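You operate a simulated robot arm through the tools that you are given. There is no shell and no other tool. Be economical: measure what you need, move in short steps, check, and stop when the job is done.

The job below is to be done with a simulated two-armed robot. You get a single attempt, and the scene is never put back.

## Task
Put the blue lump in the yellow box. Pick up the cup with the yellow rim with one hand, pass it to the other hand and put it on the upper left shelf of the white rack. Close the yellow-marked table drawer. Set the heat slider to 60 C. Take the small beaker on the grid of the cooling fan and put it away on the middle of the loading bench. Take the grey block mould from the top of the blue-marked table and leave it on the red rubber slab. Take the black cup from the bare side of the blue-marked table and leave it on the brown short bar mould there. Take the brown block mould from the bare side of the yellow-marked table and put it on the grey cover plate. Do these in any order. Set down upright: cup with the yellow rim, small beaker, black cup. The heat slider goes toward x +0.0, y -1.0, z +0.0 (a direction in the base frame), to its stop.

The check looks at the end state, three seconds after you hand in, the way a careful person would. Anything else that was tipped, shoved, dropped, spilled or broken makes it a failure. A push-on lid holds only when it is set on centred and level and pressed home; a screw cap is set on level and turned clockwise until tight.

## Robot
Two 7-joint arms with two-finger parallel grippers on one trunk, on a base that drives. Base frame: it is fixed to the floor where the robot stands at the start and does not move with it; the origin is under the middle of the robot, x ahead of it, y to its left, z up. Readings come in mm, degrees, newtons and seconds.
The left shoulder is at the start at [70, 188, 1115], the right one opposite. With the tool pointing down near the work surface each hand reaches from about 100 to 740 mm from the robot's upright axis, wherever it stands, measured 20 degrees to its own side. Places, roughly: black cup (8x8x11 cm) [7000, 5200, 800]; blue lump (5x4x2 cm) [500, 100, 700]; brown block mould (6x12x5 cm) [5500, 5200, 800]; cup with the yellow rim [-1000, -2000, 500]; grey block mould (7x12x6 cm) [7700, 5100, 800]; grey cover plate (19x19x2 cm) [5300, 5300, 800]; heat slider [14500, 5200, 1000]; middle of the loading bench [19900, 4200, 800]; red rubber slab (16x16x2 cm) [8100, 5200, 800]; short bar mould (33x8x3 cm) [7400, 5200, 800]; small beaker [16750, 7250, 1000]; upper left shelf of the white rack [-900, -1700, 1500]; yellow box (12x18x9 cm) [-900, -300, 600]; yellow-marked table drawer [5700, 3700, 600]. Payload 3.91 kg a hand.
The TCP of each hand is the grasp point between the finger pads, 30 mm short of the fingertips. In the tool frame z runs along the fingers and y along their closing line. Largest opening 110 mm; finger width 20, thickness 10; the body of the gripper, 48 by 112 mm, starts 55 mm behind the TCP.
Orientation is that of the tool frame in the base frame, as a unit quaternion [w, x, y, z]. With the fingers straight down and closing along the base's y, the tool's x points along the base's -x, its y along +y and its z along -z.

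## Interface
- The arms move only by the tool move_arm. It takes "left_series", "right_series" or both (then of equal length, played together; a hand with none holds still); each is a list of rows, each a list of 7 numbers: the opening, from 0 (shut) to 1 (fully open), then the shift along the tool's x, y, z in mm, then the turn, a rotation vector about the tool's x, y, z in degrees. In form: [[fingers, x, y, z, rx, ry, rz], ...]. A call has 1 to 20 rows; each row is the pose to reach, as a shift and turn from the pose commanded when the call began, along the tool's axes at that moment. Rows are played at 5 a second. More than 50 mm and 8.6 degrees between two rows, or a gripper value outside its range, and nothing of the call is played. A pose out of reach is approached as far as the arm can. The call stops where the force on the tool passes 40 N (or 10 N more than at its start, if that is more) or the arm is blocked; 0.2 s more then pass. Each finger travels about 72 mm/s and halts on what it meets, pressing with about 29 N; the grip force reading is that of the motor and also rises with nothing between the fingers. The clock runs only during rows and for 0.2 s after the last one: add rows that repeat a pose to give the fingers time. The reply holds the time, the measured pose of the TCP, the force on the tool along the base axes, the opening and the grip force, in the units named above and with some noise, with the torque about the TCP (base axes, N m) and any sound that the robot's microphone picked up.
- Cameras (640 x 400 px; columns grow to the right, rows downward): "scene" is now at [82.1, -65, 1304.4]; the picture's right is [-0.94, -0.35, 0.00], its down [-0.29, 0.76, -0.58] and it looks along [0.21, -0.55, -0.81] (base axes); focal length 214 px, centre (320, 200). "left" rides on the left gripper at [72, -17, -103] in its tool frame; the picture's right is [0.23, 0.97, 0.00], its down [-0.76, 0.18, -0.62] and it looks along [-0.61, 0.14, 0.78] (tool axes); focal length 222 px, centre (320, 200). "right" rides on the right gripper at [72, 17, -103] in its tool frame; the picture's right is [-0.23, 0.97, 0.00], its down [-0.76, -0.18, -0.62] and it looks along [-0.61, -0.14, 0.78] (tool axes); focal length 222 px, centre (320, 200). There is no depth. A picture from a camera that has moved, and an enlarged one, comes with that camera's place and axes in the base frame and with its lens. The place of the scene camera against the robot may be out by one fixed shift of up to 18 mm in any direction.
- camera(camera): a new picture of that camera. No time passes.
- lift_body(by): slides the trunk up (or, below 0, down) by that many mm; the arms and the scene camera ride with it, the base frame stays. It gives what a move gives, with no picture.
- drive_base(legs): drives the robot by 1 to 6 legs, each [ahead, turn to the left] in mm and degrees, along the robot's own axes; the way and the turn of a leg run together, so that a leg with both is an arc; at most 1500 mm and 180 degrees a leg. The arms and the cameras ride along, it lands a little off, and it stops where it bumps. It gives what a move gives.
- pan_tilt(pan, tilt): turns the head with the scene camera to pan (to the left, within 86 degrees either way) and tilt (down, from -29 to 69), counted from straight ahead of the robot. It gives what a move gives.
- enlarge(camera, box): a new picture of the part [left, top, right, bottom] of that camera's present view, enlarged. No time passes.
- job_done(): hands the job in; it is judged then, once.

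Go step by step. Nothing tells you exact positions but the pictures and the camera data: compare them with the known pose of the tool, close in by small moves and look again before you grip or let go. The budget is 217 turns and 220 pictures, counting those below and the enlarged ones. Unless the task says otherwise, let go and move clear before handing in.

The tools are called after "Emit:" by a JSON object that holds its "method" and its "body". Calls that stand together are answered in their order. move_arm: Moves the arms, as the interface text tells. Its arguments: {"type":"object","properties":{"left_series":{"type":"array"},"right_series":{"type":"array"}},"required":[]} The other tools are called the same way: lift_body (by) slides the trunk up or down; drive_base (legs) drives the base; pan_tilt (pan, tilt) turns the head that bears the scene camera; camera (camera) takes a picture; enlarge (camera, box) takes an enlarged picture of a part of a camera's view; job_done () hands the job in.

At the start:

```text
clock: 0.0
left_eef_pos: [453.3, -52.2, 1064.3]
left_tool_rot: [0.0, 0.0, 1.0, 0.0]
left_ft_force: [0.1, -0.1, -0.5]
left_torque: [-0.01, -0.02, 0.02]
left_gripper_width: 109.7
left_gripper_force: 0.0
right_eef_pos: [354.8, -436.8, 1001.0]
right_tool_rot: [0.0, -0.001, 1.0, -0.001]
right_ft_force: [-0.6, 0.5, 0.7]
right_torque: [-0.01, -0.03, -0.03]
right_gripper_width: 110.2
right_gripper_force: 0.0
trunk travel left (down, up): [-625.0, 315.0]
robot x, y, heading: [-0.4, -0.2, -0.1]
head pan, tilt: [-69.3, 54.3]
```

scene: 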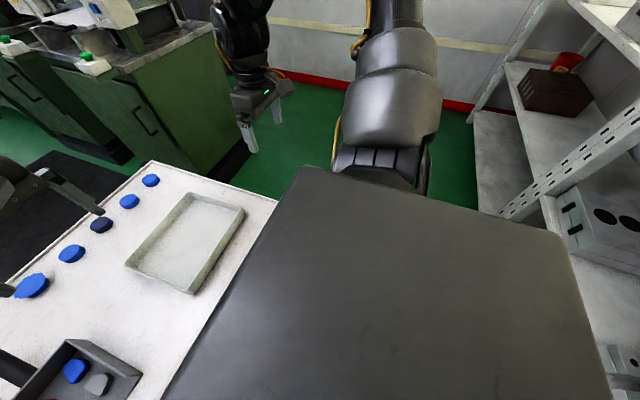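
right: 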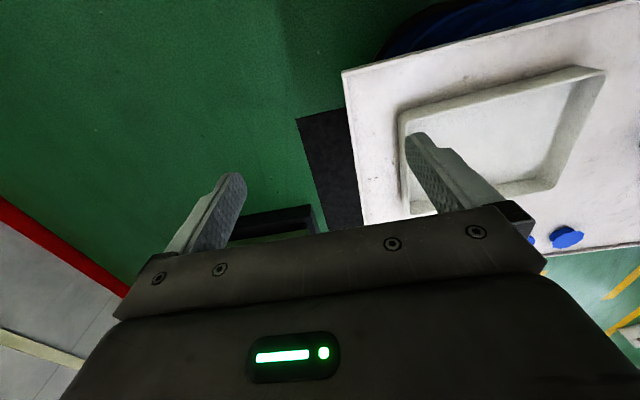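
left: 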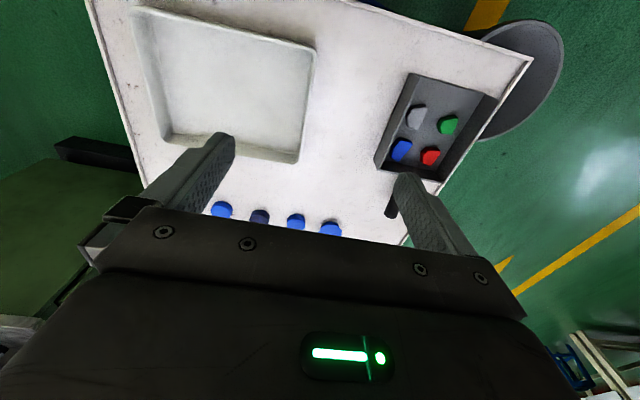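

I see a table with a row of blue objects and a small dark tray holding coloured lumps. I'll look straight ahead to find the blue lump.

Emit:
{"method": "pan_tilt", "body": {"pan": 0, "tilt": 50}}

Emit:
{"method": "camera", "body": {"camera": "scene"}}

Emit:
{"method": "enlarge", "body": {"camera": "left", "box": [340, 50, 540, 250]}}

```text
clock: 1.4
left_eef_pos: [454.2, -53.3, 1064.9]
left_tool_rot: [0.0, -0.001, 1.0, 0.0]
left_ft_force: [0.4, -0.1, 0.6]
left_torque: [0.03, 0.02, 0.0]
left_gripper_width: 110.0
left_gripper_force: 0.0
right_eef_pos: [354.8, -435.2, 1000.6]
right_tool_rot: [0.0, 0.0, 1.0, 0.0]
right_ft_force: [0.1, 0.4, -0.6]
right_torque: [0.02, 0.06, 0.01]
right_gripper_width: 109.8
right_gripper_force: 0.1
trunk travel left (down, up): [-625.0, 315.0]
robot x, y, heading: [0.9, 0.8, -0.1]
head pan, tilt: [0.0, 50.0]
```

```text
216 pictures are left
camera scene: at [133.4, 3.1, 1310.0], right [0.0, -1.0, 0.0], down [-0.77, 0.0, -0.64], along [0.64, 0.0, -0.77], focal length 214 px, centre (320, 200)
```

scene: 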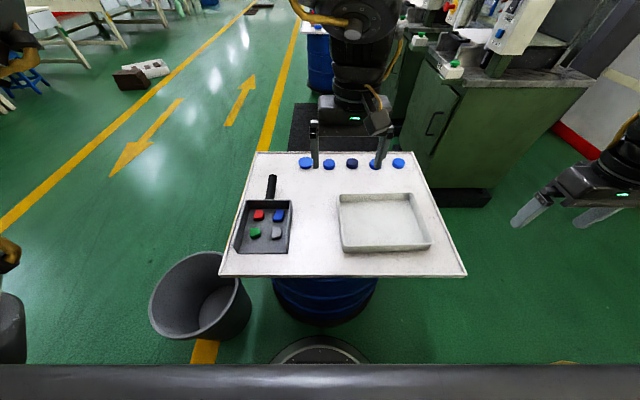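

```text
2.00 times, centred on (440, 150) of left
camera zoom: at [381.5, -69.7, 1168.9], right [-0.23, 0.97, 0.0], down [0.76, 0.18, 0.62], along [0.61, 0.14, -0.78], focal length 444 px, centre (80, 300)
```

zoom: 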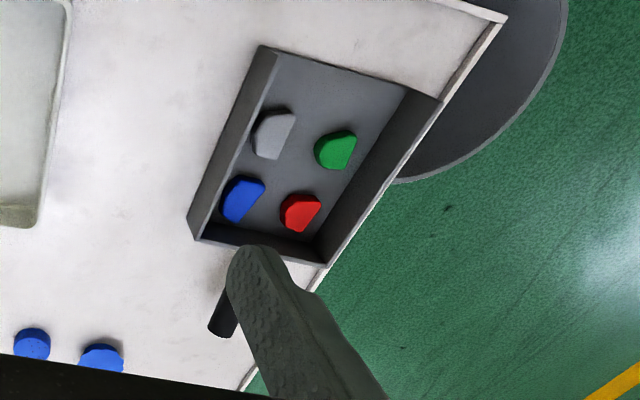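

The blue lump sits in the dark tray near (550, 148, 725). I'll move the left hand above it and look.

Emit:
{"method": "move_arm", "body": {"left_series": [[1, -14, 29, 15, 0, 0, 0], [1, -28, 58, 40, 0, 0, 0], [1, -42, 87, 65, 0, 0, 0], [0.9, -56, 116, 90, 0, 0, 0], [0.8, -70, 145, 120, 0, 0, 0], [0.7, -84, 175, 150, 0, 0, 0], [0.6, -96, 201, 175, 0, 0, 0], [0.6, -96, 201, 190, 0, 0, 0]]}}

Emit:
{"method": "camera", "body": {"camera": "left"}}

Emit:
{"method": "camera", "body": {"camera": "scene"}}

```text
clock: 3.2
left_eef_pos: [519.4, 118.8, 876.5]
left_tool_rot: [0.001, -0.005, 1.0, 0.001]
left_ft_force: [0.0, -0.1, 0.1]
left_torque: [0.01, 0.05, 0.02]
left_gripper_width: 66.0
left_gripper_force: 0.1
left hand out of reach, approached as far as the arm can: row 6, 7, 8
right_eef_pos: [356.6, -437.5, 1000.6]
right_tool_rot: [0.0, 0.0, 1.0, 0.0]
right_ft_force: [0.0, -0.7, -0.2]
right_torque: [-0.01, 0.03, 0.01]
right_gripper_width: 110.0
right_gripper_force: 0.0
trunk travel left (down, up): [-625.0, 315.0]
robot x, y, heading: [-1.2, 0.6, -0.1]
head pan, tilt: [0.0, 50.0]
```

```text
214 pictures are left
camera left: at [447.0, 100.7, 981.5], right [-0.23, 0.97, 0.0], down [0.76, 0.18, 0.63], along [0.61, 0.15, -0.78], focal length 222 px, centre (320, 200)
```

left: 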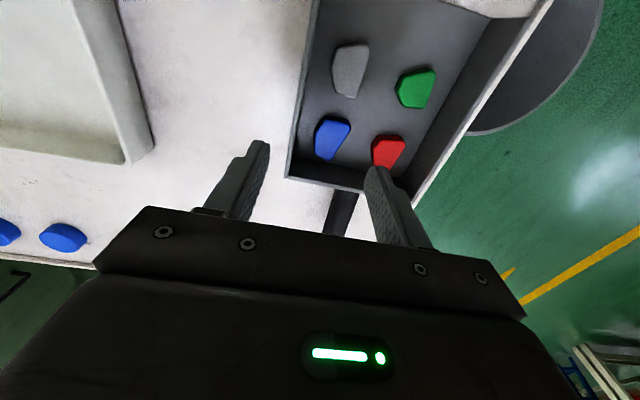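

```text
213 pictures are left
camera scene: at [134.2, 3.2, 1309.9], right [0.0, -1.0, 0.0], down [-0.77, 0.0, -0.64], along [0.64, 0.0, -0.77], focal length 214 px, centre (320, 200)
```

scene: 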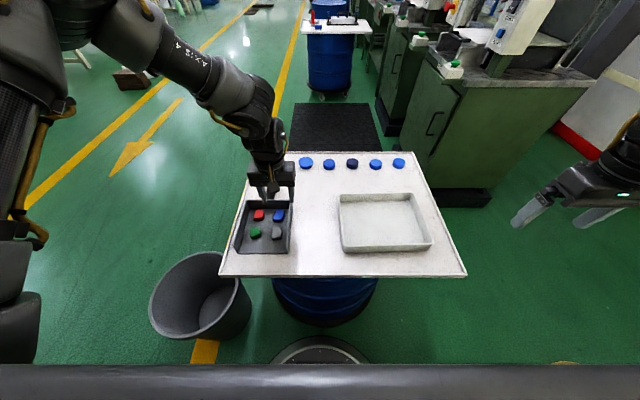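

The lump is triangulated at about (541, 138, 749). I'll check what the arm's commanded pose is by holding it.

Emit:
{"method": "move_arm", "body": {"left_series": [[0.6, 0, 0, 0, 0, 0, 0], [0.6, 0, 0, 0, 0, 0, 0]]}}

```text
clock: 3.8
left_eef_pos: [519.7, 118.6, 877.3]
left_tool_rot: [0.002, -0.005, 1.0, 0.001]
left_ft_force: [-0.1, -0.2, -0.3]
left_torque: [0.04, 0.02, 0.02]
left_gripper_width: 65.9
left_gripper_force: 0.1
right_eef_pos: [356.3, -435.9, 1000.1]
right_tool_rot: [0.0, 0.0, 1.0, 0.0]
right_ft_force: [-0.8, -0.4, 0.7]
right_torque: [0.01, 0.02, 0.02]
right_gripper_width: 109.7
right_gripper_force: 0.1
trunk travel left (down, up): [-625.0, 315.0]
robot x, y, heading: [2.0, 1.9, 0.3]
head pan, tilt: [0.0, 50.0]
```

Emit:
{"method": "move_arm", "body": {"left_series": [[0.6, 0, 0, 20, 0, 0, 0], [0.6, -10, 10, 40, 0, 0, 0], [0.6, -20, 19, 40, 0, 0, 0], [0.6, -20, 19, 40, 0, 0, 0]]}}

Emit:
{"method": "camera", "body": {"camera": "left"}}

```text
clock: 4.8
left_eef_pos: [514.3, 114.4, 841.5]
left_tool_rot: [0.001, -0.002, 1.0, 0.001]
left_ft_force: [-0.7, 0.9, -0.7]
left_torque: [0.08, -0.03, 0.0]
left_gripper_width: 66.0
left_gripper_force: 0.1
left hand out of reach, approached as far as the arm can: row 1, 2, 3, 4
right_eef_pos: [355.7, -436.1, 1001.0]
right_tool_rot: [0.0, 0.0, 1.0, 0.0]
right_ft_force: [0.7, 0.6, -0.2]
right_torque: [0.0, 0.0, -0.02]
right_gripper_width: 109.9
right_gripper_force: 0.0
trunk travel left (down, up): [-625.0, 315.0]
robot x, y, heading: [0.7, 3.5, -0.0]
head pan, tilt: [0.0, 50.0]
```

```text
212 pictures are left
camera left: at [441.6, 97.7, 945.4], right [-0.23, 0.97, 0.0], down [0.76, 0.18, 0.62], along [0.61, 0.15, -0.78], focal length 222 px, centre (320, 200)
```

left: 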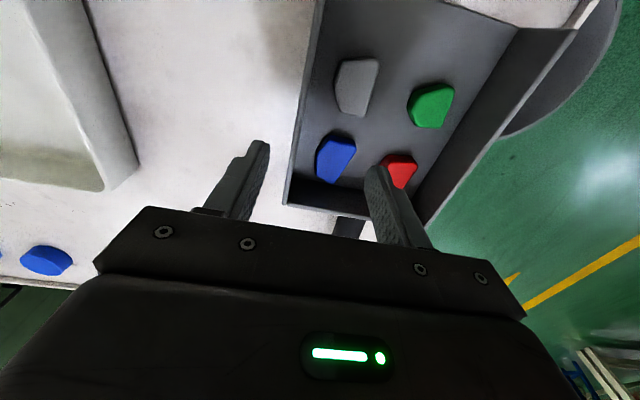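

The hand is stopping near x≈515. I'll test whether raising the trunk improves the reach.

Emit:
{"method": "lift_body", "body": {"by": 120}}

Emit:
{"method": "move_arm", "body": {"left_series": [[0.6, 0, 10, 40, 0, 0, 0], [0.6, -10, 24, 80, 0, 0, 0], [0.6, -26, 24, 100, 0, 0, 0], [0.6, -26, 24, 110, 0, 0, 0]]}}

```text
clock: 6.3
left_eef_pos: [513.7, 113.6, 960.7]
left_tool_rot: [0.001, -0.003, 1.0, 0.0]
left_ft_force: [0.0, 0.1, 0.0]
left_torque: [0.02, 0.02, 0.01]
left_gripper_width: 66.1
left_gripper_force: 0.0
right_eef_pos: [354.9, -436.5, 1121.8]
right_tool_rot: [0.0, 0.0, 1.0, 0.0]
right_ft_force: [-0.1, -0.6, -0.2]
right_torque: [-0.02, -0.01, 0.0]
right_gripper_width: 109.9
right_gripper_force: 0.2
trunk travel left (down, up): [-745.0, 195.0]
robot x, y, heading: [-1.3, -0.6, -0.1]
head pan, tilt: [0.0, 50.0]
```

```text
clock: 7.3
left_eef_pos: [499.7, 107.3, 876.9]
left_tool_rot: [0.002, -0.004, 1.0, 0.002]
left_ft_force: [-0.3, -0.4, -0.1]
left_torque: [0.01, -0.01, 0.02]
left_gripper_width: 66.4
left_gripper_force: 0.1
left hand out of reach, approached as far as the arm can: row 1, 2, 3, 4
right_eef_pos: [356.5, -436.9, 1122.0]
right_tool_rot: [0.0, 0.0, 1.0, 0.0]
right_ft_force: [0.5, 0.5, -0.1]
right_torque: [0.03, 0.02, -0.01]
right_gripper_width: 110.3
right_gripper_force: 0.1
trunk travel left (down, up): [-745.0, 195.0]
robot x, y, heading: [-2.4, 3.7, 0.1]
head pan, tilt: [0.0, 50.0]
```

Raising makes it worse: the wrist wants to be level with the shoulder. I'll drive slightly ahead and lower the trunk back.

Emit:
{"method": "drive_base", "body": {"legs": [[70, 0]]}}

Emit:
{"method": "move_arm", "body": {"left_series": [[0.6, 15, 0, -30, 0, 0, 0], [0.6, 30, 10, -60, 0, 0, 0]]}}

Emit:
{"method": "lift_body", "body": {"by": -120}}

Emit:
{"method": "camera", "body": {"camera": "left"}}

```text
clock: 8.3
left_eef_pos: [543.9, 106.2, 874.6]
left_tool_rot: [-0.001, -0.004, 1.0, 0.002]
left_ft_force: [1.1, -0.1, -1.0]
left_torque: [0.0, 0.09, 0.02]
left_gripper_width: 65.9
left_gripper_force: 0.0
right_eef_pos: [400.7, -436.4, 1119.8]
right_tool_rot: [-0.002, 0.0, 1.0, 0.0]
right_ft_force: [0.1, -0.1, -0.3]
right_torque: [0.01, 0.07, -0.02]
right_gripper_width: 110.2
right_gripper_force: 0.1
trunk travel left (down, up): [-745.0, 195.0]
robot x, y, heading: [38.8, -0.7, -0.0]
head pan, tilt: [0.0, 50.0]
stopped in leg 1: the robot was blocked; the commanded pose is now the measured one
```

```text
clock: 8.9
left_eef_pos: [511.0, 116.3, 936.9]
left_tool_rot: [0.002, -0.004, 1.0, 0.001]
left_ft_force: [0.3, 0.2, -0.4]
left_torque: [-0.03, -0.02, 0.0]
left_gripper_width: 65.9
left_gripper_force: 0.1
right_eef_pos: [396.9, -436.1, 1121.2]
right_tool_rot: [0.0, 0.002, 1.0, -0.001]
right_ft_force: [-0.4, -0.7, -0.1]
right_torque: [-0.01, 0.0, -0.02]
right_gripper_width: 110.2
right_gripper_force: 0.1
trunk travel left (down, up): [-745.0, 195.0]
robot x, y, heading: [39.8, -0.1, -0.1]
head pan, tilt: [0.0, 50.0]
```

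```text
clock: 10.4
left_eef_pos: [509.3, 116.0, 817.1]
left_tool_rot: [0.003, -0.004, 1.0, 0.001]
left_ft_force: [-0.1, 0.4, 0.6]
left_torque: [0.01, -0.03, 0.01]
left_gripper_width: 65.9
left_gripper_force: 0.1
right_eef_pos: [395.7, -436.6, 1002.2]
right_tool_rot: [0.001, 0.001, 1.0, 0.0]
right_ft_force: [-0.6, 0.0, 0.8]
right_torque: [0.0, -0.03, 0.04]
right_gripper_width: 110.2
right_gripper_force: 0.1
trunk travel left (down, up): [-625.0, 315.0]
robot x, y, heading: [37.2, -1.5, -0.3]
head pan, tilt: [0.0, 50.0]
```

```text
211 pictures are left
camera left: at [436.5, 98.2, 921.9], right [-0.24, 0.97, 0.0], down [0.76, 0.18, 0.63], along [0.61, 0.15, -0.78], focal length 222 px, centre (320, 200)
```

left: 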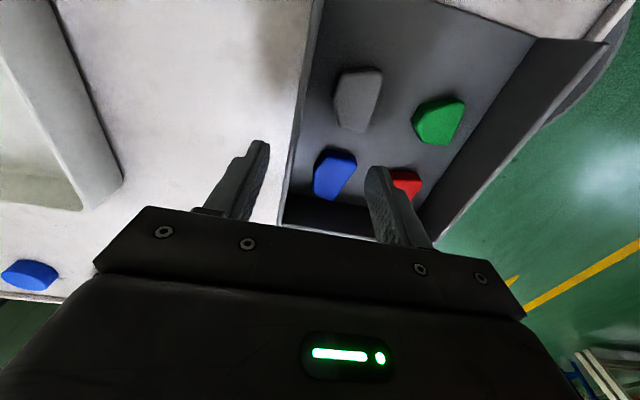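

The base touched something at +38 mm, so I'll stay here. The lump is at about (542, 139), and I'll move the left hand just above it.

Emit:
{"method": "move_arm", "body": {"left_series": [[0.55, -15, 12, 0, 0, 0, 0], [0.5, -33, 23, 10, 0, 0, 0], [0.5, -33, 23, 25, 0, 0, 0], [0.5, -33, 23, 25, 0, 0, 0]]}}

Emit:
{"method": "camera", "body": {"camera": "left"}}

```text
clock: 11.1
left_eef_pos: [534.0, 129.4, 816.3]
left_tool_rot: [0.005, -0.003, 1.0, -0.002]
left_ft_force: [-14.0, 2.0, 36.2]
left_torque: [-1.09, 0.56, -0.22]
left_gripper_width: 53.7
left_gripper_force: 0.0
left hand out of reach, approached as far as the arm can: row 2, 3
right_eef_pos: [392.7, -437.1, 1004.0]
right_tool_rot: [0.002, 0.001, 1.0, 0.0]
right_ft_force: [0.5, 0.5, -0.9]
right_torque: [0.03, 0.03, 0.03]
right_gripper_width: 110.1
right_gripper_force: 0.1
trunk travel left (down, up): [-625.0, 315.0]
robot x, y, heading: [39.3, -0.6, 0.0]
head pan, tilt: [0.0, 50.0]
stopped in row 3 (left hand): the force on the tool passed its limit at 55 N (the readings are from after the stop); the commanded pose is now the measured one
```

```text
210 pictures are left
camera left: at [460.1, 112.0, 919.4], right [-0.23, 0.97, -0.01], down [0.75, 0.18, 0.63], along [0.61, 0.14, -0.78], focal length 222 px, centre (320, 200)
```

left: 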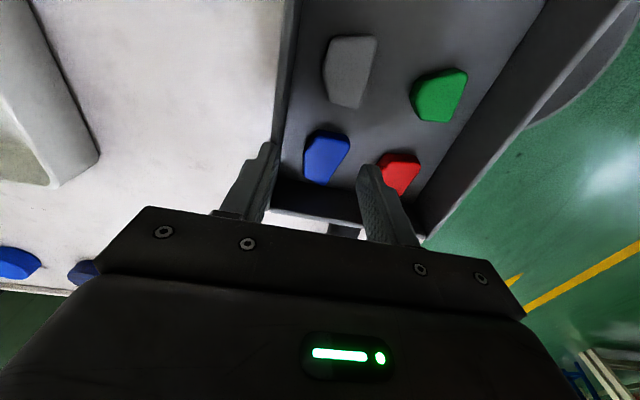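

The near finger landed on the tray's wall (top at about z 786) because the hand fell short in y. I'll raise the arm, lower the trunk to gain reach, and retry.

Emit:
{"method": "move_arm", "body": {"left_series": [[0.5, 0, 0, -40, 0, 0, 0], [0.5, 0, 0, -80, 0, 0, 0], [0.5, 0, 0, -120, 0, 0, 0], [0.5, 0, 0, -120, 0, 0, 0]]}}

Emit:
{"method": "lift_body", "body": {"by": -100}}

Emit:
{"method": "move_arm", "body": {"left_series": [[0.45, -5, 10, -5, 0, 0, 0], [0.45, -8, 13, -5, 0, 0, 0], [0.45, -8, 13, -5, 0, 0, 0]]}}

Emit:
{"method": "camera", "body": {"camera": "left"}}

```text
clock: 12.1
left_eef_pos: [534.4, 129.7, 931.8]
left_tool_rot: [0.004, -0.004, 1.0, 0.0]
left_ft_force: [0.9, 0.0, -0.3]
left_torque: [0.01, 0.01, -0.02]
left_gripper_width: 54.9
left_gripper_force: 0.0
right_eef_pos: [396.4, -436.4, 1001.1]
right_tool_rot: [0.0, 0.001, 1.0, 0.0]
right_ft_force: [0.1, 0.0, -0.5]
right_torque: [0.0, 0.02, 0.01]
right_gripper_width: 110.2
right_gripper_force: 0.0
trunk travel left (down, up): [-625.0, 315.0]
robot x, y, heading: [41.9, -0.9, -0.4]
head pan, tilt: [0.0, 50.0]
```

```text
clock: 13.4
left_eef_pos: [536.2, 129.6, 832.1]
left_tool_rot: [0.003, -0.005, 1.0, 0.0]
left_ft_force: [0.2, -1.1, -0.2]
left_torque: [0.02, 0.0, -0.03]
left_gripper_width: 55.2
left_gripper_force: 0.0
right_eef_pos: [395.4, -436.2, 901.8]
right_tool_rot: [0.001, 0.0, 1.0, 0.0]
right_ft_force: [0.7, -0.4, -0.3]
right_torque: [0.02, -0.01, 0.0]
right_gripper_width: 110.2
right_gripper_force: 0.1
trunk travel left (down, up): [-525.0, 415.0]
robot x, y, heading: [42.4, 4.8, -0.1]
head pan, tilt: [0.0, 50.0]
```

```text
clock: 14.2
left_eef_pos: [542.4, 142.2, 838.6]
left_tool_rot: [0.005, -0.006, 1.0, 0.0]
left_ft_force: [-0.7, -0.1, -0.3]
left_torque: [0.03, 0.03, -0.01]
left_gripper_width: 49.6
left_gripper_force: 0.1
right_eef_pos: [395.5, -436.4, 900.5]
right_tool_rot: [0.001, 0.001, 1.0, 0.0]
right_ft_force: [0.0, -0.9, 0.1]
right_torque: [0.02, 0.02, 0.02]
right_gripper_width: 110.1
right_gripper_force: 0.1
trunk travel left (down, up): [-525.0, 415.0]
robot x, y, heading: [40.6, 0.8, 0.2]
head pan, tilt: [0.0, 50.0]
```

```text
209 pictures are left
camera left: at [468.8, 124.7, 942.1], right [-0.24, 0.97, 0.0], down [0.75, 0.19, 0.63], along [0.61, 0.15, -0.78], focal length 222 px, centre (320, 200)
```

left: 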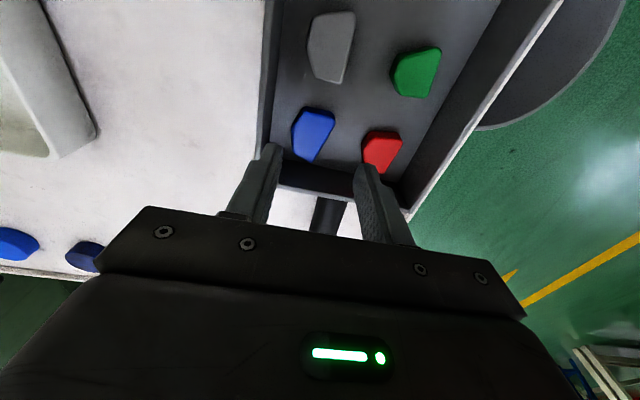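

Emit:
{"method": "move_arm", "body": {"left_series": [[0.47, -4, -4, 10, 0, 0, 0], [0.47, -4, -4, 30, 0, 0, 0], [0.47, -4, -4, 50, 0, 0, 0], [0.47, -4, -4, 66, 0, 0, 0], [0.47, -4, -4, 66, 0, 0, 0]]}}

Emit:
{"method": "camera", "body": {"camera": "left"}}

```text
clock: 15.1
left_eef_pos: [545.8, 135.1, 786.1]
left_tool_rot: [0.008, -0.006, 1.0, -0.002]
left_ft_force: [-6.4, 1.1, 17.6]
left_torque: [-0.67, 0.17, -0.22]
left_gripper_width: 51.3
left_gripper_force: 0.0
left hand out of reach, approached as far as the arm can: row 4
right_eef_pos: [394.5, -436.4, 903.8]
right_tool_rot: [0.002, -0.001, 1.0, -0.001]
right_ft_force: [0.9, -0.2, -0.3]
right_torque: [0.03, -0.01, 0.0]
right_gripper_width: 109.9
right_gripper_force: 0.0
trunk travel left (down, up): [-525.0, 415.0]
robot x, y, heading: [38.8, -0.3, -0.3]
head pan, tilt: [0.0, 50.0]
stopped in row 4 (left hand): the force on the tool passed its limit at 51 N (the readings are from after the stop); the commanded pose is now the measured one
```

```text
208 pictures are left
camera left: at [471.5, 117.9, 890.0], right [-0.24, 0.97, -0.01], down [0.75, 0.19, 0.63], along [0.62, 0.14, -0.77], focal length 222 px, centre (320, 200)
```

left: 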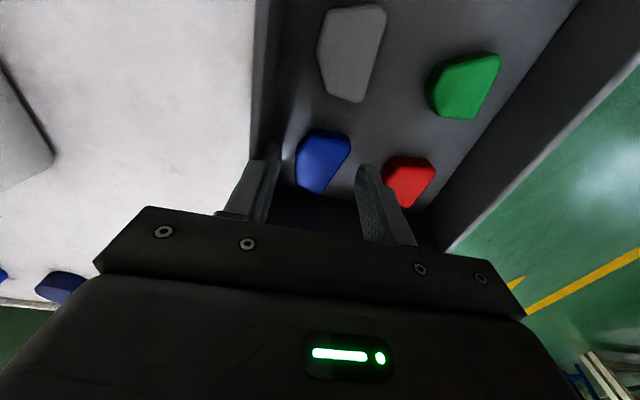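

The wall foot leaves too little room for a finger along y, but there is about 18 mm free on both sides along x. I'll lift and turn the tool 90° so it closes along x.

Emit:
{"method": "move_arm", "body": {"left_series": [[0.55, 0, 0, -30, 0, 0, 0], [0.55, 0, 0, -60, 0, 0, -8], [0.55, -3, 2, -60, 0, 0, -16], [0.55, -7, 3, -60, 0, 0, -24], [0.55, -7, 3, -60, 0, 0, -32], [0.55, -7, 3, -60, 0, 0, -40], [0.55, -7, 3, -60, 0, 0, -48], [0.55, -7, 3, -60, 0, 0, -56], [0.55, -7, 3, -60, 0, 0, -64], [0.55, -7, 3, -60, 0, 0, -72], [0.55, -7, 3, -60, 0, 0, -80], [0.55, -7, 3, -60, 0, 0, -88], [0.55, -7, 3, -60, 0, 0, -90], [0.55, -7, 3, -60, 0, 0, -90]]}}

Emit:
{"method": "camera", "body": {"camera": "left"}}

```text
clock: 18.1
left_eef_pos: [552.8, 137.7, 844.9]
left_tool_rot: [-0.004, 0.712, -0.702, 0.007]
left_ft_force: [-0.1, -0.4, -0.1]
left_torque: [0.05, 0.02, -0.01]
left_gripper_width: 60.8
left_gripper_force: 0.0
right_eef_pos: [396.1, -435.7, 902.6]
right_tool_rot: [0.001, -0.001, 1.0, 0.0]
right_ft_force: [0.8, -0.3, 0.2]
right_torque: [0.01, -0.02, 0.0]
right_gripper_width: 110.1
right_gripper_force: 0.0
trunk travel left (down, up): [-525.0, 415.0]
robot x, y, heading: [41.5, -1.8, 0.1]
head pan, tilt: [0.0, 50.0]
```

```text
207 pictures are left
camera left: at [569.3, 66.8, 950.0], right [-0.97, -0.24, -0.01], down [-0.2, 0.76, 0.62], along [-0.14, 0.6, -0.79], focal length 222 px, centre (320, 200)
```

left: 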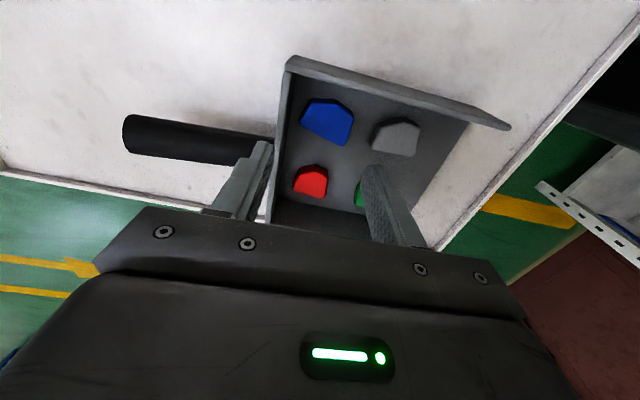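

The turned hand reaches fine here, and the pan's gaps look wide enough. I'll descend to just above the lump.

Emit:
{"method": "move_arm", "body": {"left_series": [[0.52, 1, 4, 20, 0, 0, 0], [0.52, 1, 4, 40, 0, 0, 0], [0.52, 1, 4, 55, 0, 0, 0], [0.52, 1, 4, 55, 0, 0, 0]]}}

Emit:
{"method": "camera", "body": {"camera": "left"}}

Emit:
{"method": "enlarge", "body": {"camera": "scene", "box": [220, 150, 340, 270]}}

```text
clock: 18.7
left_eef_pos: [551.8, 136.1, 815.3]
left_tool_rot: [-0.007, 0.713, -0.701, 0.013]
left_ft_force: [-3.5, 3.0, 13.5]
left_torque: [0.1, -0.38, 0.12]
left_gripper_width: 55.4
left_gripper_force: 0.1
right_eef_pos: [395.6, -436.5, 901.5]
right_tool_rot: [0.001, -0.001, 1.0, -0.001]
right_ft_force: [-0.6, -0.6, 0.6]
right_torque: [0.04, 0.0, 0.04]
right_gripper_width: 110.1
right_gripper_force: 0.0
trunk travel left (down, up): [-525.0, 415.0]
robot x, y, heading: [42.7, 0.0, -0.1]
head pan, tilt: [0.0, 50.0]
stopped in row 3 (left hand): the force on the tool passed its limit at 54 N (the readings are from after the stop); the commanded pose is now the measured one
```

```text
206 pictures are left
camera left: at [566.2, 66.1, 920.2], right [-0.97, -0.24, -0.03], down [-0.21, 0.76, 0.61], along [-0.13, 0.6, -0.79], focal length 222 px, centre (320, 200)
```

left: 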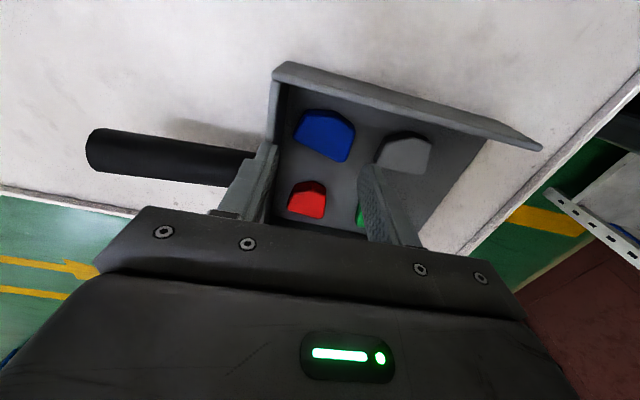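

```text
3.33 times, centred on (280, 210) of scene
camera zoom: at [173.1, 3.2, 1210.3], right [0.0, -1.0, 0.0], down [-0.77, 0.0, -0.64], along [0.64, 0.0, -0.77], focal length 715 px, centre (453, 167)
```

zoom: 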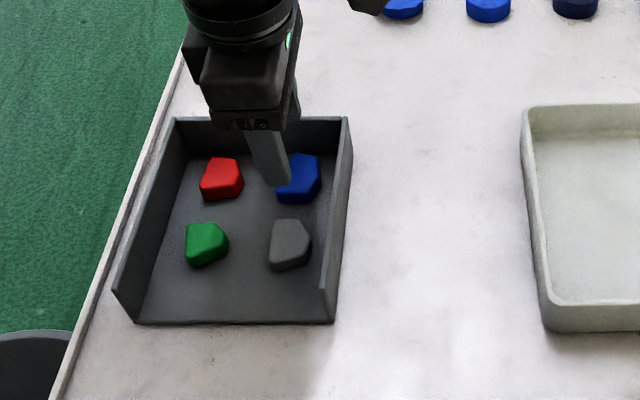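

The far finger hit the pan's far wall, whose inner face is near x≈582. I'll raise, square up the tilt, narrow the opening and shift 6 mm toward the robot.

Emit:
{"method": "move_arm", "body": {"left_series": [[0.5, 1, 0, -15, -1.0, -0.4, 0], [0.46, 1, 6.5, -15, -1.6, -0.4, 0], [0.46, 1, 6.5, -15, -1.6, -0.4, 0], [0.46, 1, 6.5, -15, -1.6, -0.4, 0]]}}

Emit:
{"method": "enlarge", "body": {"camera": "left", "box": [200, 40, 460, 240]}}

```text
clock: 19.7
left_eef_pos: [545.2, 136.0, 827.2]
left_tool_rot: [0.0, 0.712, -0.702, 0.0]
left_ft_force: [-0.5, -0.2, -0.6]
left_torque: [0.0, 0.01, -0.04]
left_gripper_width: 50.7
left_gripper_force: 0.0
right_eef_pos: [395.4, -436.3, 901.9]
right_tool_rot: [0.0, 0.0, 1.0, 0.0]
right_ft_force: [0.0, -0.1, 0.2]
right_torque: [-0.01, -0.03, -0.01]
right_gripper_width: 110.0
right_gripper_force: 0.0
trunk travel left (down, up): [-525.0, 415.0]
robot x, y, heading: [39.8, -2.2, 0.0]
head pan, tilt: [0.0, 50.0]
```

```text
2.00 times, centred on (330, 140) of left
camera zoom: at [563.0, 64.8, 932.3], right [-0.97, -0.24, 0.0], down [-0.19, 0.76, 0.62], along [-0.15, 0.61, -0.78], focal length 444 px, centre (300, 320)
```

zoom: 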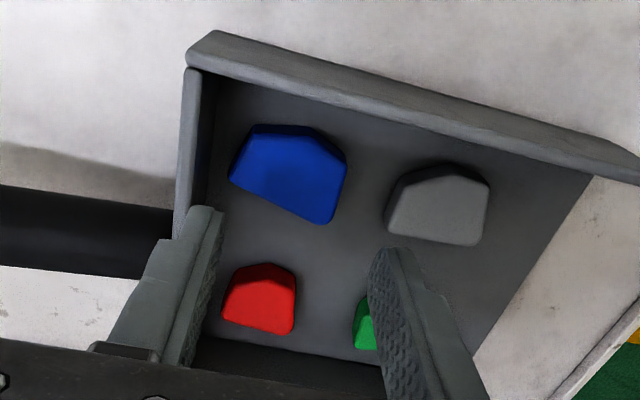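

The lump sits too near the walls for a finger to get behind it. I'll close the fingers, press lightly on its top and drag it about 15 mm toward the middle of the pan.

Emit:
{"method": "move_arm", "body": {"left_series": [[0.2, 2, -2, 10, 0, 0, 0], [0, 3, -5, 25, 0, 0, 0], [0, 3, -5, 30, 0, 0, 0], [0, 3, -5, 32, 0, 0, 0], [0, 3, -5, 34, 0, 0, 0], [0, 3, -5, 36, 0, 0, 0], [0, 3, -5, 38, 0, 0, 0], [0, 3, -5, 40, 0, 0, 0], [0, 3, -5, 42, 0, 0, 0]]}}

Emit:
{"method": "enlarge", "body": {"camera": "left", "box": [200, 40, 460, 240]}}

```text
clock: 21.7
left_eef_pos: [550.3, 133.3, 786.8]
left_tool_rot: [0.001, 0.713, -0.701, -0.001]
left_ft_force: [-1.1, -0.1, 5.1]
left_torque: [0.03, 0.04, 0.0]
left_gripper_width: 0.0
left_gripper_force: 28.8
right_eef_pos: [395.5, -437.3, 901.1]
right_tool_rot: [0.0, 0.0, 1.0, -0.001]
right_ft_force: [0.1, 0.2, 0.5]
right_torque: [-0.03, 0.03, 0.0]
right_gripper_width: 110.1
right_gripper_force: 0.0
trunk travel left (down, up): [-525.0, 415.0]
robot x, y, heading: [41.2, 1.6, 0.0]
head pan, tilt: [0.0, 50.0]
```

```text
2.00 times, centred on (330, 140) of left
camera zoom: at [567.5, 61.6, 891.3], right [-0.97, -0.24, 0.0], down [-0.19, 0.76, 0.62], along [-0.15, 0.6, -0.78], focal length 444 px, centre (300, 320)
```

zoom: 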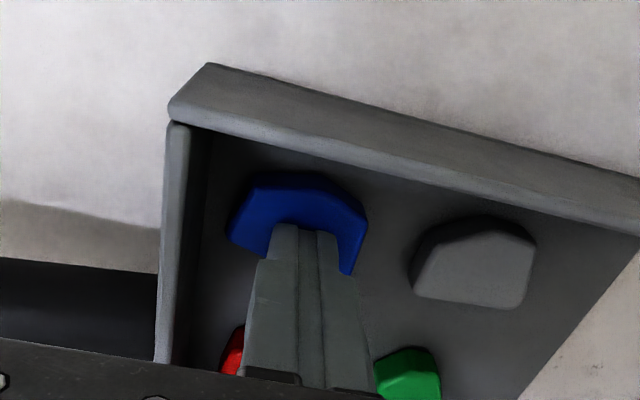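

Emit:
{"method": "move_arm", "body": {"left_series": [[0, 0, 0, 4, 0, 0, 0], [0, -3, 1.5, 4, 0, 0, 0], [0, -6, 3, 4, 0, 0, 0], [0, -9, 4.5, 4, 0, 0, 0], [0, -12, 6, 4, 0, 0, 0], [0, -15, 7.5, 4, 0, 0, 0], [0, -18, 8, 4, 0, 0, 0], [0, -18, 8, -20, 0, 0, 0], [0, -18, 8, -40, 0, 0, 0]]}}

Emit:
{"method": "enlarge", "body": {"camera": "left", "box": [200, 40, 460, 240]}}

```text
clock: 22.7
left_eef_pos: [546.0, 137.6, 785.4]
left_tool_rot: [0.001, 0.712, -0.702, 0.004]
left_ft_force: [-6.3, -2.3, 20.3]
left_torque: [-0.12, 0.2, -0.05]
left_gripper_width: 0.0
left_gripper_force: 28.7
right_eef_pos: [394.6, -436.7, 902.5]
right_tool_rot: [0.002, 0.001, 1.0, 0.0]
right_ft_force: [-0.4, 0.0, 0.4]
right_torque: [-0.02, 0.01, -0.05]
right_gripper_width: 110.0
right_gripper_force: 0.0
trunk travel left (down, up): [-525.0, 415.0]
robot x, y, heading: [40.7, -0.2, 0.1]
head pan, tilt: [0.0, 50.0]
stopped in row 4 (left hand): the force on the tool passed its limit at 42 N (the readings are from after the stop); the commanded pose is now the measured one
```

```text
2.00 times, centred on (330, 140) of left
camera zoom: at [563.2, 66.5, 891.3], right [-0.97, -0.24, 0.0], down [-0.19, 0.76, 0.62], along [-0.15, 0.6, -0.79], focal length 444 px, centre (300, 320)
```

zoom: 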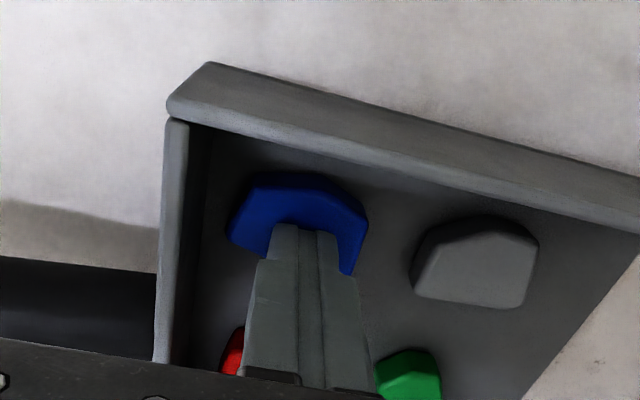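

The whole pan slid about 4 mm with the press, so I'll stop that. I'll raise, reopen to 51 mm and re-measure the gap.

Emit:
{"method": "move_arm", "body": {"left_series": [[0, 0, 0, -15, 0, 0, 0], [0.2, 6, 1, -40, 0, 0, 0], [0.46, 12, 2.5, -40, 0, 0, 0], [0.46, 12, 2.5, -40, 0, 0, 0], [0.46, 12, 2.5, -40, 0, 0, 0]]}}

Emit:
{"method": "enlarge", "body": {"camera": "left", "box": [240, 60, 400, 180]}}

Emit:
{"method": "enlarge", "body": {"camera": "scene", "box": [220, 150, 340, 270]}}

```text
clock: 23.9
left_eef_pos: [544.5, 126.9, 823.2]
left_tool_rot: [0.001, 0.712, -0.702, 0.001]
left_ft_force: [-0.3, 0.3, 0.3]
left_torque: [-0.04, -0.01, 0.02]
left_gripper_width: 50.9
left_gripper_force: 0.1
right_eef_pos: [396.4, -436.9, 901.8]
right_tool_rot: [0.0, 0.001, 1.0, 0.0]
right_ft_force: [0.0, 0.5, -0.7]
right_torque: [0.0, 0.01, 0.0]
right_gripper_width: 109.9
right_gripper_force: 0.1
trunk travel left (down, up): [-525.0, 415.0]
robot x, y, heading: [43.2, 1.1, -0.2]
head pan, tilt: [0.0, 50.0]
```

```text
3.33 times, centred on (320, 120) of left
camera zoom: at [563.1, 55.2, 928.2], right [-0.97, -0.24, 0.0], down [-0.19, 0.76, 0.62], along [-0.15, 0.6, -0.78], focal length 740 px, centre (320, 467)
```

zoom: 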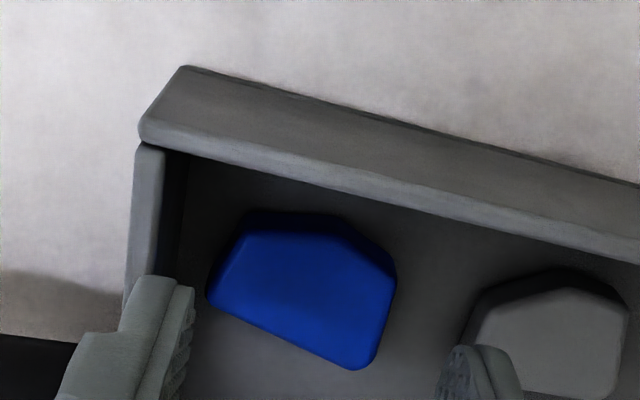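

```text
3.33 times, centred on (280, 210) of scene
camera zoom: at [174.9, 3.0, 1209.9], right [0.0, -1.0, 0.0], down [-0.77, 0.0, -0.64], along [0.64, 0.0, -0.77], focal length 715 px, centre (453, 167)
```

zoom: 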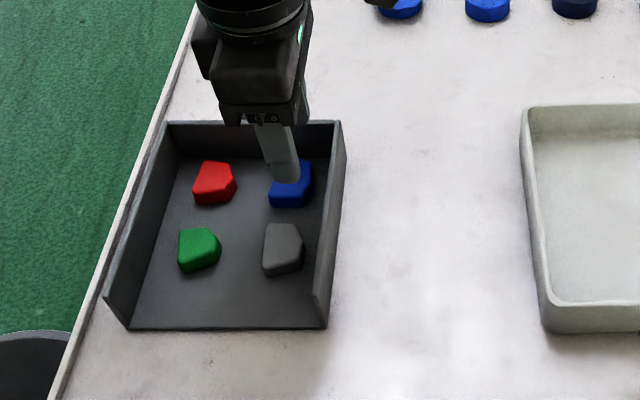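

The gap beside the far wall is about 11.5 mm at y≈125, just enough for a finger. I'll descend slowly into it.

Emit:
{"method": "move_arm", "body": {"left_series": [[0.46, 2, 0.7, 8, 0, 0, 0], [0.46, 2, 0.7, 16, 0, 0, 0], [0.46, 2, 0.7, 24, 0, 0, 0], [0.46, 2, 0.7, 30, 0, 0, 0], [0.46, 2, 0.7, 36, 0, 0, 0], [0.46, 2, 0.7, 40, 0, 0, 0], [0.46, 2, 0.7, 44, 0, 0, 0], [0.46, 2, 0.7, 48, 0, 0, 0], [0.46, 2, 0.7, 50, 0, 0, 0]]}}

Emit:
{"method": "enlarge", "body": {"camera": "left", "box": [240, 60, 400, 180]}}

```text
clock: 25.5
left_eef_pos: [546.5, 123.9, 787.0]
left_tool_rot: [-0.003, 0.713, -0.701, 0.008]
left_ft_force: [-5.9, 3.1, 22.8]
left_torque: [0.15, -0.72, 0.09]
left_gripper_width: 47.4
left_gripper_force: 0.1
right_eef_pos: [394.9, -437.1, 902.2]
right_tool_rot: [0.001, 0.0, 1.0, 0.0]
right_ft_force: [0.1, -0.4, -1.0]
right_torque: [-0.02, 0.03, 0.03]
right_gripper_width: 109.9
right_gripper_force: 0.0
trunk travel left (down, up): [-525.0, 415.0]
robot x, y, heading: [40.7, -0.4, 0.0]
head pan, tilt: [0.0, 50.0]
stopped in row 8 (left hand): the force on the tool passed its limit at 45 N (the readings are from after the stop); the commanded pose is now the measured one
```

```text
3.33 times, centred on (320, 120) of left
camera zoom: at [562.7, 52.9, 891.4], right [-0.97, -0.24, -0.01], down [-0.2, 0.76, 0.61], along [-0.14, 0.6, -0.79], focal length 740 px, centre (320, 467)
```

zoom: 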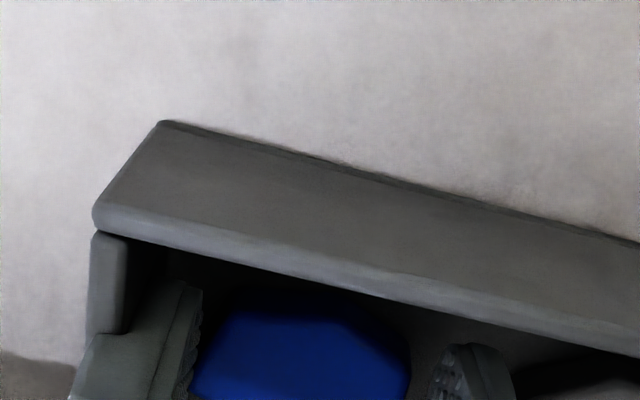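

The finger is stepped and its wider part rests on the wall top. I'll raise, tilt the fingers 10° so they lean under toward the far wall, and come down again.

Emit:
{"method": "move_arm", "body": {"left_series": [[0.46, 0, 1, -15, 0, 0, 0], [0.46, 0, 7, -33, 4, -0.4, 0], [0.46, 0, 7.2, -33, 9, -0.4, 0], [0.46, 0, 7.2, -33, 9, -0.4, 0], [0.46, 0, 7.2, -20, 9, -0.4, 0], [0.46, 0, 7.2, -10, 9, -0.4, 0], [0.46, 0, 7.2, -3, 9, -0.4, 0], [0.46, 0, 7.2, -3, 9, -0.4, 0]]}}

Emit:
{"method": "enlarge", "body": {"camera": "left", "box": [240, 60, 400, 180]}}

```text
clock: 27.3
left_eef_pos: [538.7, 123.5, 785.1]
left_tool_rot: [-0.06, 0.71, -0.699, 0.058]
left_ft_force: [-0.8, 0.9, -0.2]
left_torque: [-0.05, -0.02, 0.01]
left_gripper_width: 50.3
left_gripper_force: 0.0
right_eef_pos: [396.2, -436.8, 902.6]
right_tool_rot: [-0.001, 0.001, 1.0, 0.0]
right_ft_force: [0.7, -0.5, 0.3]
right_torque: [-0.01, 0.02, 0.01]
right_gripper_width: 109.9
right_gripper_force: 0.0
trunk travel left (down, up): [-525.0, 415.0]
robot x, y, heading: [39.2, -4.4, 0.1]
head pan, tilt: [0.0, 50.0]
```

```text
3.33 times, centred on (320, 120) of left
camera zoom: at [540.1, 52.0, 891.3], right [-0.96, -0.24, -0.16], down [-0.29, 0.76, 0.59], along [-0.02, 0.61, -0.79], focal length 740 px, centre (320, 467)
```

zoom: 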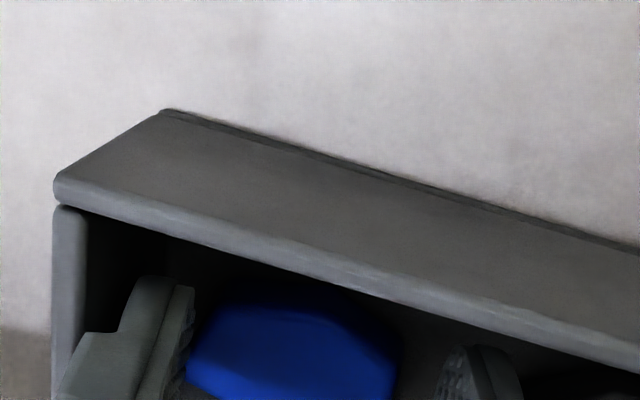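

No contact and the finger is clear of the wall. I'll go down the last 10 mm and close.

Emit:
{"method": "move_arm", "body": {"left_series": [[0.46, 0, 0.7, 3, 0, 0, 0], [0.46, 0, 1.0, 6, 0, 0, 0], [0.46, 0, 1.5, 9, 0, 0, 0], [0.46, 0, 1.8, 11, 0, 0, 0], [0.35, 0, 1.8, 11, 0, 0, 0], [0.2, 0, 1.8, 11, 0, 0, 0], [0.2, 0, 1.8, 11, 0, 0, 0], [0.2, 0, 1.8, 11, 0, 0, 0]]}}

Emit:
{"method": "enlarge", "body": {"camera": "left", "box": [240, 60, 400, 180]}}

```text
clock: 28.4
left_eef_pos: [541.4, 122.5, 781.0]
left_tool_rot: [-0.065, 0.71, -0.698, 0.065]
left_ft_force: [-3.0, 0.9, 25.2]
left_torque: [0.25, -0.53, 0.04]
left_gripper_width: 42.9
left_gripper_force: 4.4
right_eef_pos: [394.5, -437.3, 901.7]
right_tool_rot: [0.002, 0.0, 1.0, 0.001]
right_ft_force: [0.5, 0.3, -0.1]
right_torque: [-0.02, 0.0, 0.04]
right_gripper_width: 109.9
right_gripper_force: 0.2
trunk travel left (down, up): [-525.0, 415.0]
robot x, y, heading: [43.2, -2.2, 0.2]
head pan, tilt: [0.0, 50.0]
stopped in row 5 (left hand): the force on the tool passed its limit at 46 N (the readings are from after the stop); the commanded pose is now the measured one
```

```text
3.33 times, centred on (320, 120) of left
camera zoom: at [540.2, 51.4, 887.1], right [-0.95, -0.24, -0.18], down [-0.3, 0.76, 0.58], along [-0.01, 0.61, -0.8], focal length 740 px, centre (320, 467)
```

zoom: 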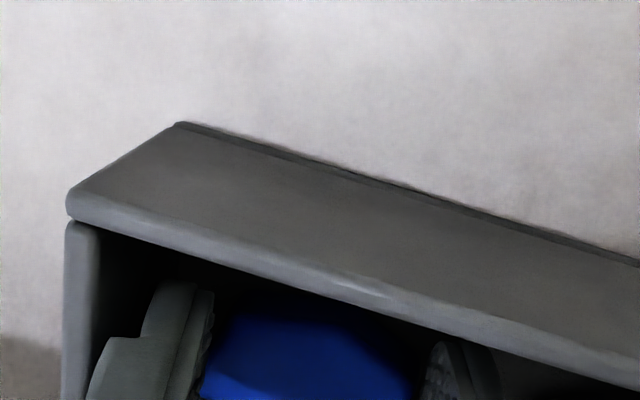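

The far finger still lands on the lump's edge. The y side has more room (about 15–19 mm) if tilted, so I'll rise, level the tool and turn it back.

Emit:
{"method": "move_arm", "body": {"left_series": [[0.5, 0, 2, -15, -3, 0, 0], [0.5, 0, 0, -40, -10.6, 0, 0], [0.5, 0, 0, -55, -10.6, 0, 0], [0.5, 0, 0, -55, -10.6, 0, 0]]}}

Emit:
{"method": "move_arm", "body": {"left_series": [[0.5, -4, 0, 0, 0, 0, 8], [0.5, -8, 0, 0, 0, 0, 16], [0.5, -12, 0, 0, 0, 0, 24], [0.5, -15, 0, 0, 0, 0, 32], [0.5, -18, 0, 0, 0, 0, 40], [0.5, -20, 0, 0, 0, 0, 48], [0.5, -20, 0, 0, 0, 0, 56], [0.5, -20, 0, 0, 0, 0, 64], [0.5, -20, 0, 0, 0, 0, 72], [0.5, -20, 0, 0, 0, 0, 80], [0.5, -20, 0, 0, 0, 0, 88], [0.5, -20, 0, 0, 0, 0, 90.4], [0.5, -20, 0, 0, 0, 0, 90.4]]}}

Emit:
{"method": "enlarge", "body": {"camera": "left", "box": [220, 40, 460, 220]}}

```text
clock: 29.4
left_eef_pos: [533.5, 124.6, 831.2]
left_tool_rot: [0.003, 0.713, -0.701, -0.003]
left_ft_force: [0.4, 0.5, -0.2]
left_torque: [0.01, -0.01, 0.01]
left_gripper_width: 55.1
left_gripper_force: 0.0
right_eef_pos: [396.5, -436.4, 901.2]
right_tool_rot: [0.0, 0.0, 1.0, 0.0]
right_ft_force: [-1.0, 0.5, -0.4]
right_torque: [0.0, 0.01, 0.02]
right_gripper_width: 110.0
right_gripper_force: 0.0
trunk travel left (down, up): [-525.0, 415.0]
robot x, y, heading: [41.7, -1.8, 0.2]
head pan, tilt: [0.0, 50.0]
```

```text
clock: 32.2
left_eef_pos: [529.6, 143.5, 832.3]
left_tool_rot: [-0.004, -0.006, 1.0, 0.001]
left_ft_force: [-1.1, -0.3, 0.7]
left_torque: [0.04, -0.04, -0.02]
left_gripper_width: 55.2
left_gripper_force: 0.2
right_eef_pos: [396.0, -437.7, 902.2]
right_tool_rot: [0.001, 0.0, 1.0, 0.0]
right_ft_force: [-0.8, 0.2, 0.5]
right_torque: [0.0, 0.03, 0.0]
right_gripper_width: 110.4
right_gripper_force: 0.0
trunk travel left (down, up): [-525.0, 415.0]
robot x, y, heading: [42.4, -3.3, 0.1]
head pan, tilt: [0.0, 50.0]
```

```text
2.22 times, centred on (340, 130) of left
camera zoom: at [459.5, 125.7, 937.7], right [-0.24, 0.97, 0.0], down [0.76, 0.18, 0.62], along [0.6, 0.15, -0.79], focal length 494 px, centre (276, 356)
```

zoom: 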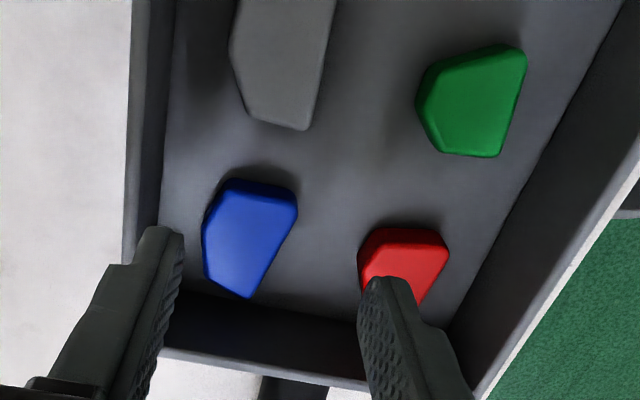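

In this view the gap on the y− side is about 19 mm and the lump is about 31 mm wide there. I'll go straight down at (550, 135.5) with a 41 mm opening.

Emit:
{"method": "move_arm", "body": {"left_series": [[0.4, -10, -4, 0, 0, 0, 0], [0.37, -20.4, -8, 10, 0, 0, 0], [0.37, -20.4, -8, 20, 0, 0, 0], [0.37, -20.4, -8, 28, 0, 0, 0], [0.37, -20.4, -8, 35, 0, 0, 0], [0.37, -20.4, -8, 42, 0, 0, 0], [0.37, -20.4, -8, 48, 0, 0, 0], [0.37, -20.4, -8, 54, 0, 0, 0], [0.37, -20.4, -8, 58, 0, 0, 0], [0.37, -20.4, -8, 58, 0, 0, 0]]}}

Emit:
{"method": "enlarge", "body": {"camera": "left", "box": [220, 40, 460, 220]}}

```text
clock: 34.0
left_eef_pos: [549.6, 130.2, 787.2]
left_tool_rot: [0.002, -0.008, 1.0, -0.001]
left_ft_force: [-8.2, 2.7, 25.9]
left_torque: [-0.84, 0.08, -0.3]
left_gripper_width: 39.1
left_gripper_force: 0.0
left hand out of reach, approached as far as the arm can: row 2, 3, 4, 5, 6, 7, 8
right_eef_pos: [395.1, -435.2, 903.3]
right_tool_rot: [0.002, 0.0, 1.0, 0.001]
right_ft_force: [0.1, 0.5, 0.6]
right_torque: [-0.04, 0.02, -0.02]
right_gripper_width: 109.8
right_gripper_force: 0.0
trunk travel left (down, up): [-525.0, 415.0]
robot x, y, heading: [41.4, -4.5, -0.1]
head pan, tilt: [0.0, 50.0]
stopped in row 8 (left hand): the force on the tool passed its limit at 47 N (the readings are from after the stop); the commanded pose is now the measured one
```

```text
2.22 times, centred on (340, 130) of left
camera zoom: at [476.8, 113.2, 890.6], right [-0.24, 0.97, -0.01], down [0.76, 0.19, 0.63], along [0.61, 0.15, -0.78], focal length 494 px, centre (276, 356)
```

zoom: 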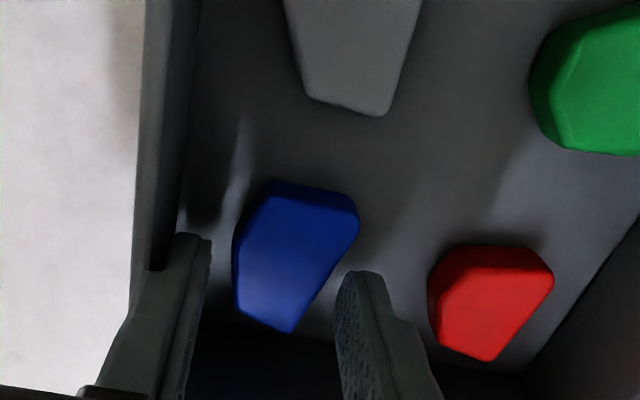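

The arm is at its reach limit in this orientation, so it fell 5 mm short in y. I'll raise the hand and turn the base a little to the right, which brings the left shoulder forward.

Emit:
{"method": "move_arm", "body": {"left_series": [[0.37, 5, 3, -20, 0, 0, 0], [0.37, 20, 5, -55, 0, 0, 0], [0.37, 30, 5, -65, 0, 0, 0]]}}

Emit:
{"method": "drive_base", "body": {"legs": [[0, -7]]}}

```text
clock: 34.8
left_eef_pos: [522.0, 134.4, 847.2]
left_tool_rot: [0.001, -0.008, 1.0, -0.001]
left_ft_force: [0.5, 0.2, 0.3]
left_torque: [-0.03, 0.02, 0.04]
left_gripper_width: 40.6
left_gripper_force: 0.1
right_eef_pos: [397.0, -437.2, 901.7]
right_tool_rot: [-0.001, -0.001, 1.0, 0.001]
right_ft_force: [0.5, 0.9, 0.6]
right_torque: [0.01, 0.02, 0.02]
right_gripper_width: 109.6
right_gripper_force: 0.0
trunk travel left (down, up): [-525.0, 415.0]
robot x, y, heading: [43.7, -0.9, -0.1]
head pan, tilt: [0.0, 50.0]
```

```text
clock: 35.8
left_eef_pos: [533.7, 74.7, 848.6]
left_tool_rot: [0.001, 0.053, 0.999, -0.001]
left_ft_force: [-0.7, 0.2, 0.1]
left_torque: [0.03, 0.01, -0.01]
left_gripper_width: 40.6
left_gripper_force: 0.0
right_eef_pos: [339.6, -477.4, 902.0]
right_tool_rot: [0.0, 0.062, 0.998, 0.001]
right_ft_force: [1.1, -0.4, -0.2]
right_torque: [0.0, -0.02, -0.02]
right_gripper_width: 109.9
right_gripper_force: 0.1
trunk travel left (down, up): [-525.0, 415.0]
robot x, y, heading: [45.4, 0.1, -6.7]
head pan, tilt: [0.0, 50.0]
```

Emit:
{"method": "move_arm", "body": {"left_series": [[0.37, -3, 31, 0, 0, 0, -4], [0.37, -8.7, 62.6, 5, 0, 0, -8], [0.37, -8.7, 62.6, 16, 0, 0, -8], [0.37, -8.7, 62.6, 16, 0, 0, -8]]}}

Emit:
{"method": "enlarge", "body": {"camera": "left", "box": [220, 40, 460, 220]}}

```text
clock: 36.8
left_eef_pos: [549.3, 137.1, 832.2]
left_tool_rot: [0.0, -0.018, 1.0, -0.001]
left_ft_force: [0.0, -0.6, -0.4]
left_torque: [0.01, 0.0, -0.02]
left_gripper_width: 40.6
left_gripper_force: 0.0
right_eef_pos: [339.1, -475.5, 901.8]
right_tool_rot: [0.0, 0.062, 0.998, -0.001]
right_ft_force: [-0.5, -0.4, -0.6]
right_torque: [0.04, 0.02, -0.01]
right_gripper_width: 110.0
right_gripper_force: 0.0
trunk travel left (down, up): [-525.0, 415.0]
robot x, y, heading: [43.0, -1.0, -7.0]
head pan, tilt: [0.0, 50.0]
```

```text
2.22 times, centred on (340, 130) of left
camera zoom: at [476.8, 119.1, 936.5], right [-0.26, 0.97, 0.0], down [0.75, 0.21, 0.62], along [0.6, 0.16, -0.78], focal length 494 px, centre (276, 356)
```

zoom: 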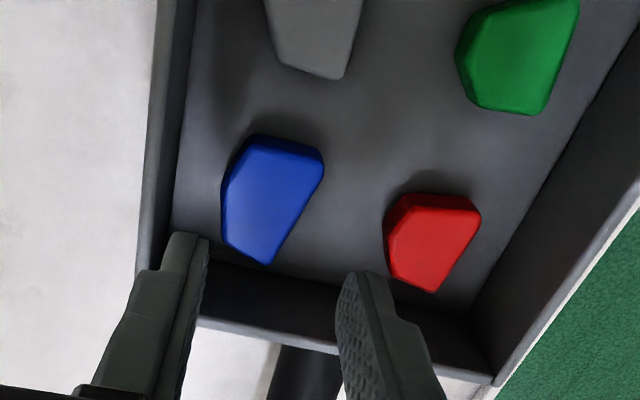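

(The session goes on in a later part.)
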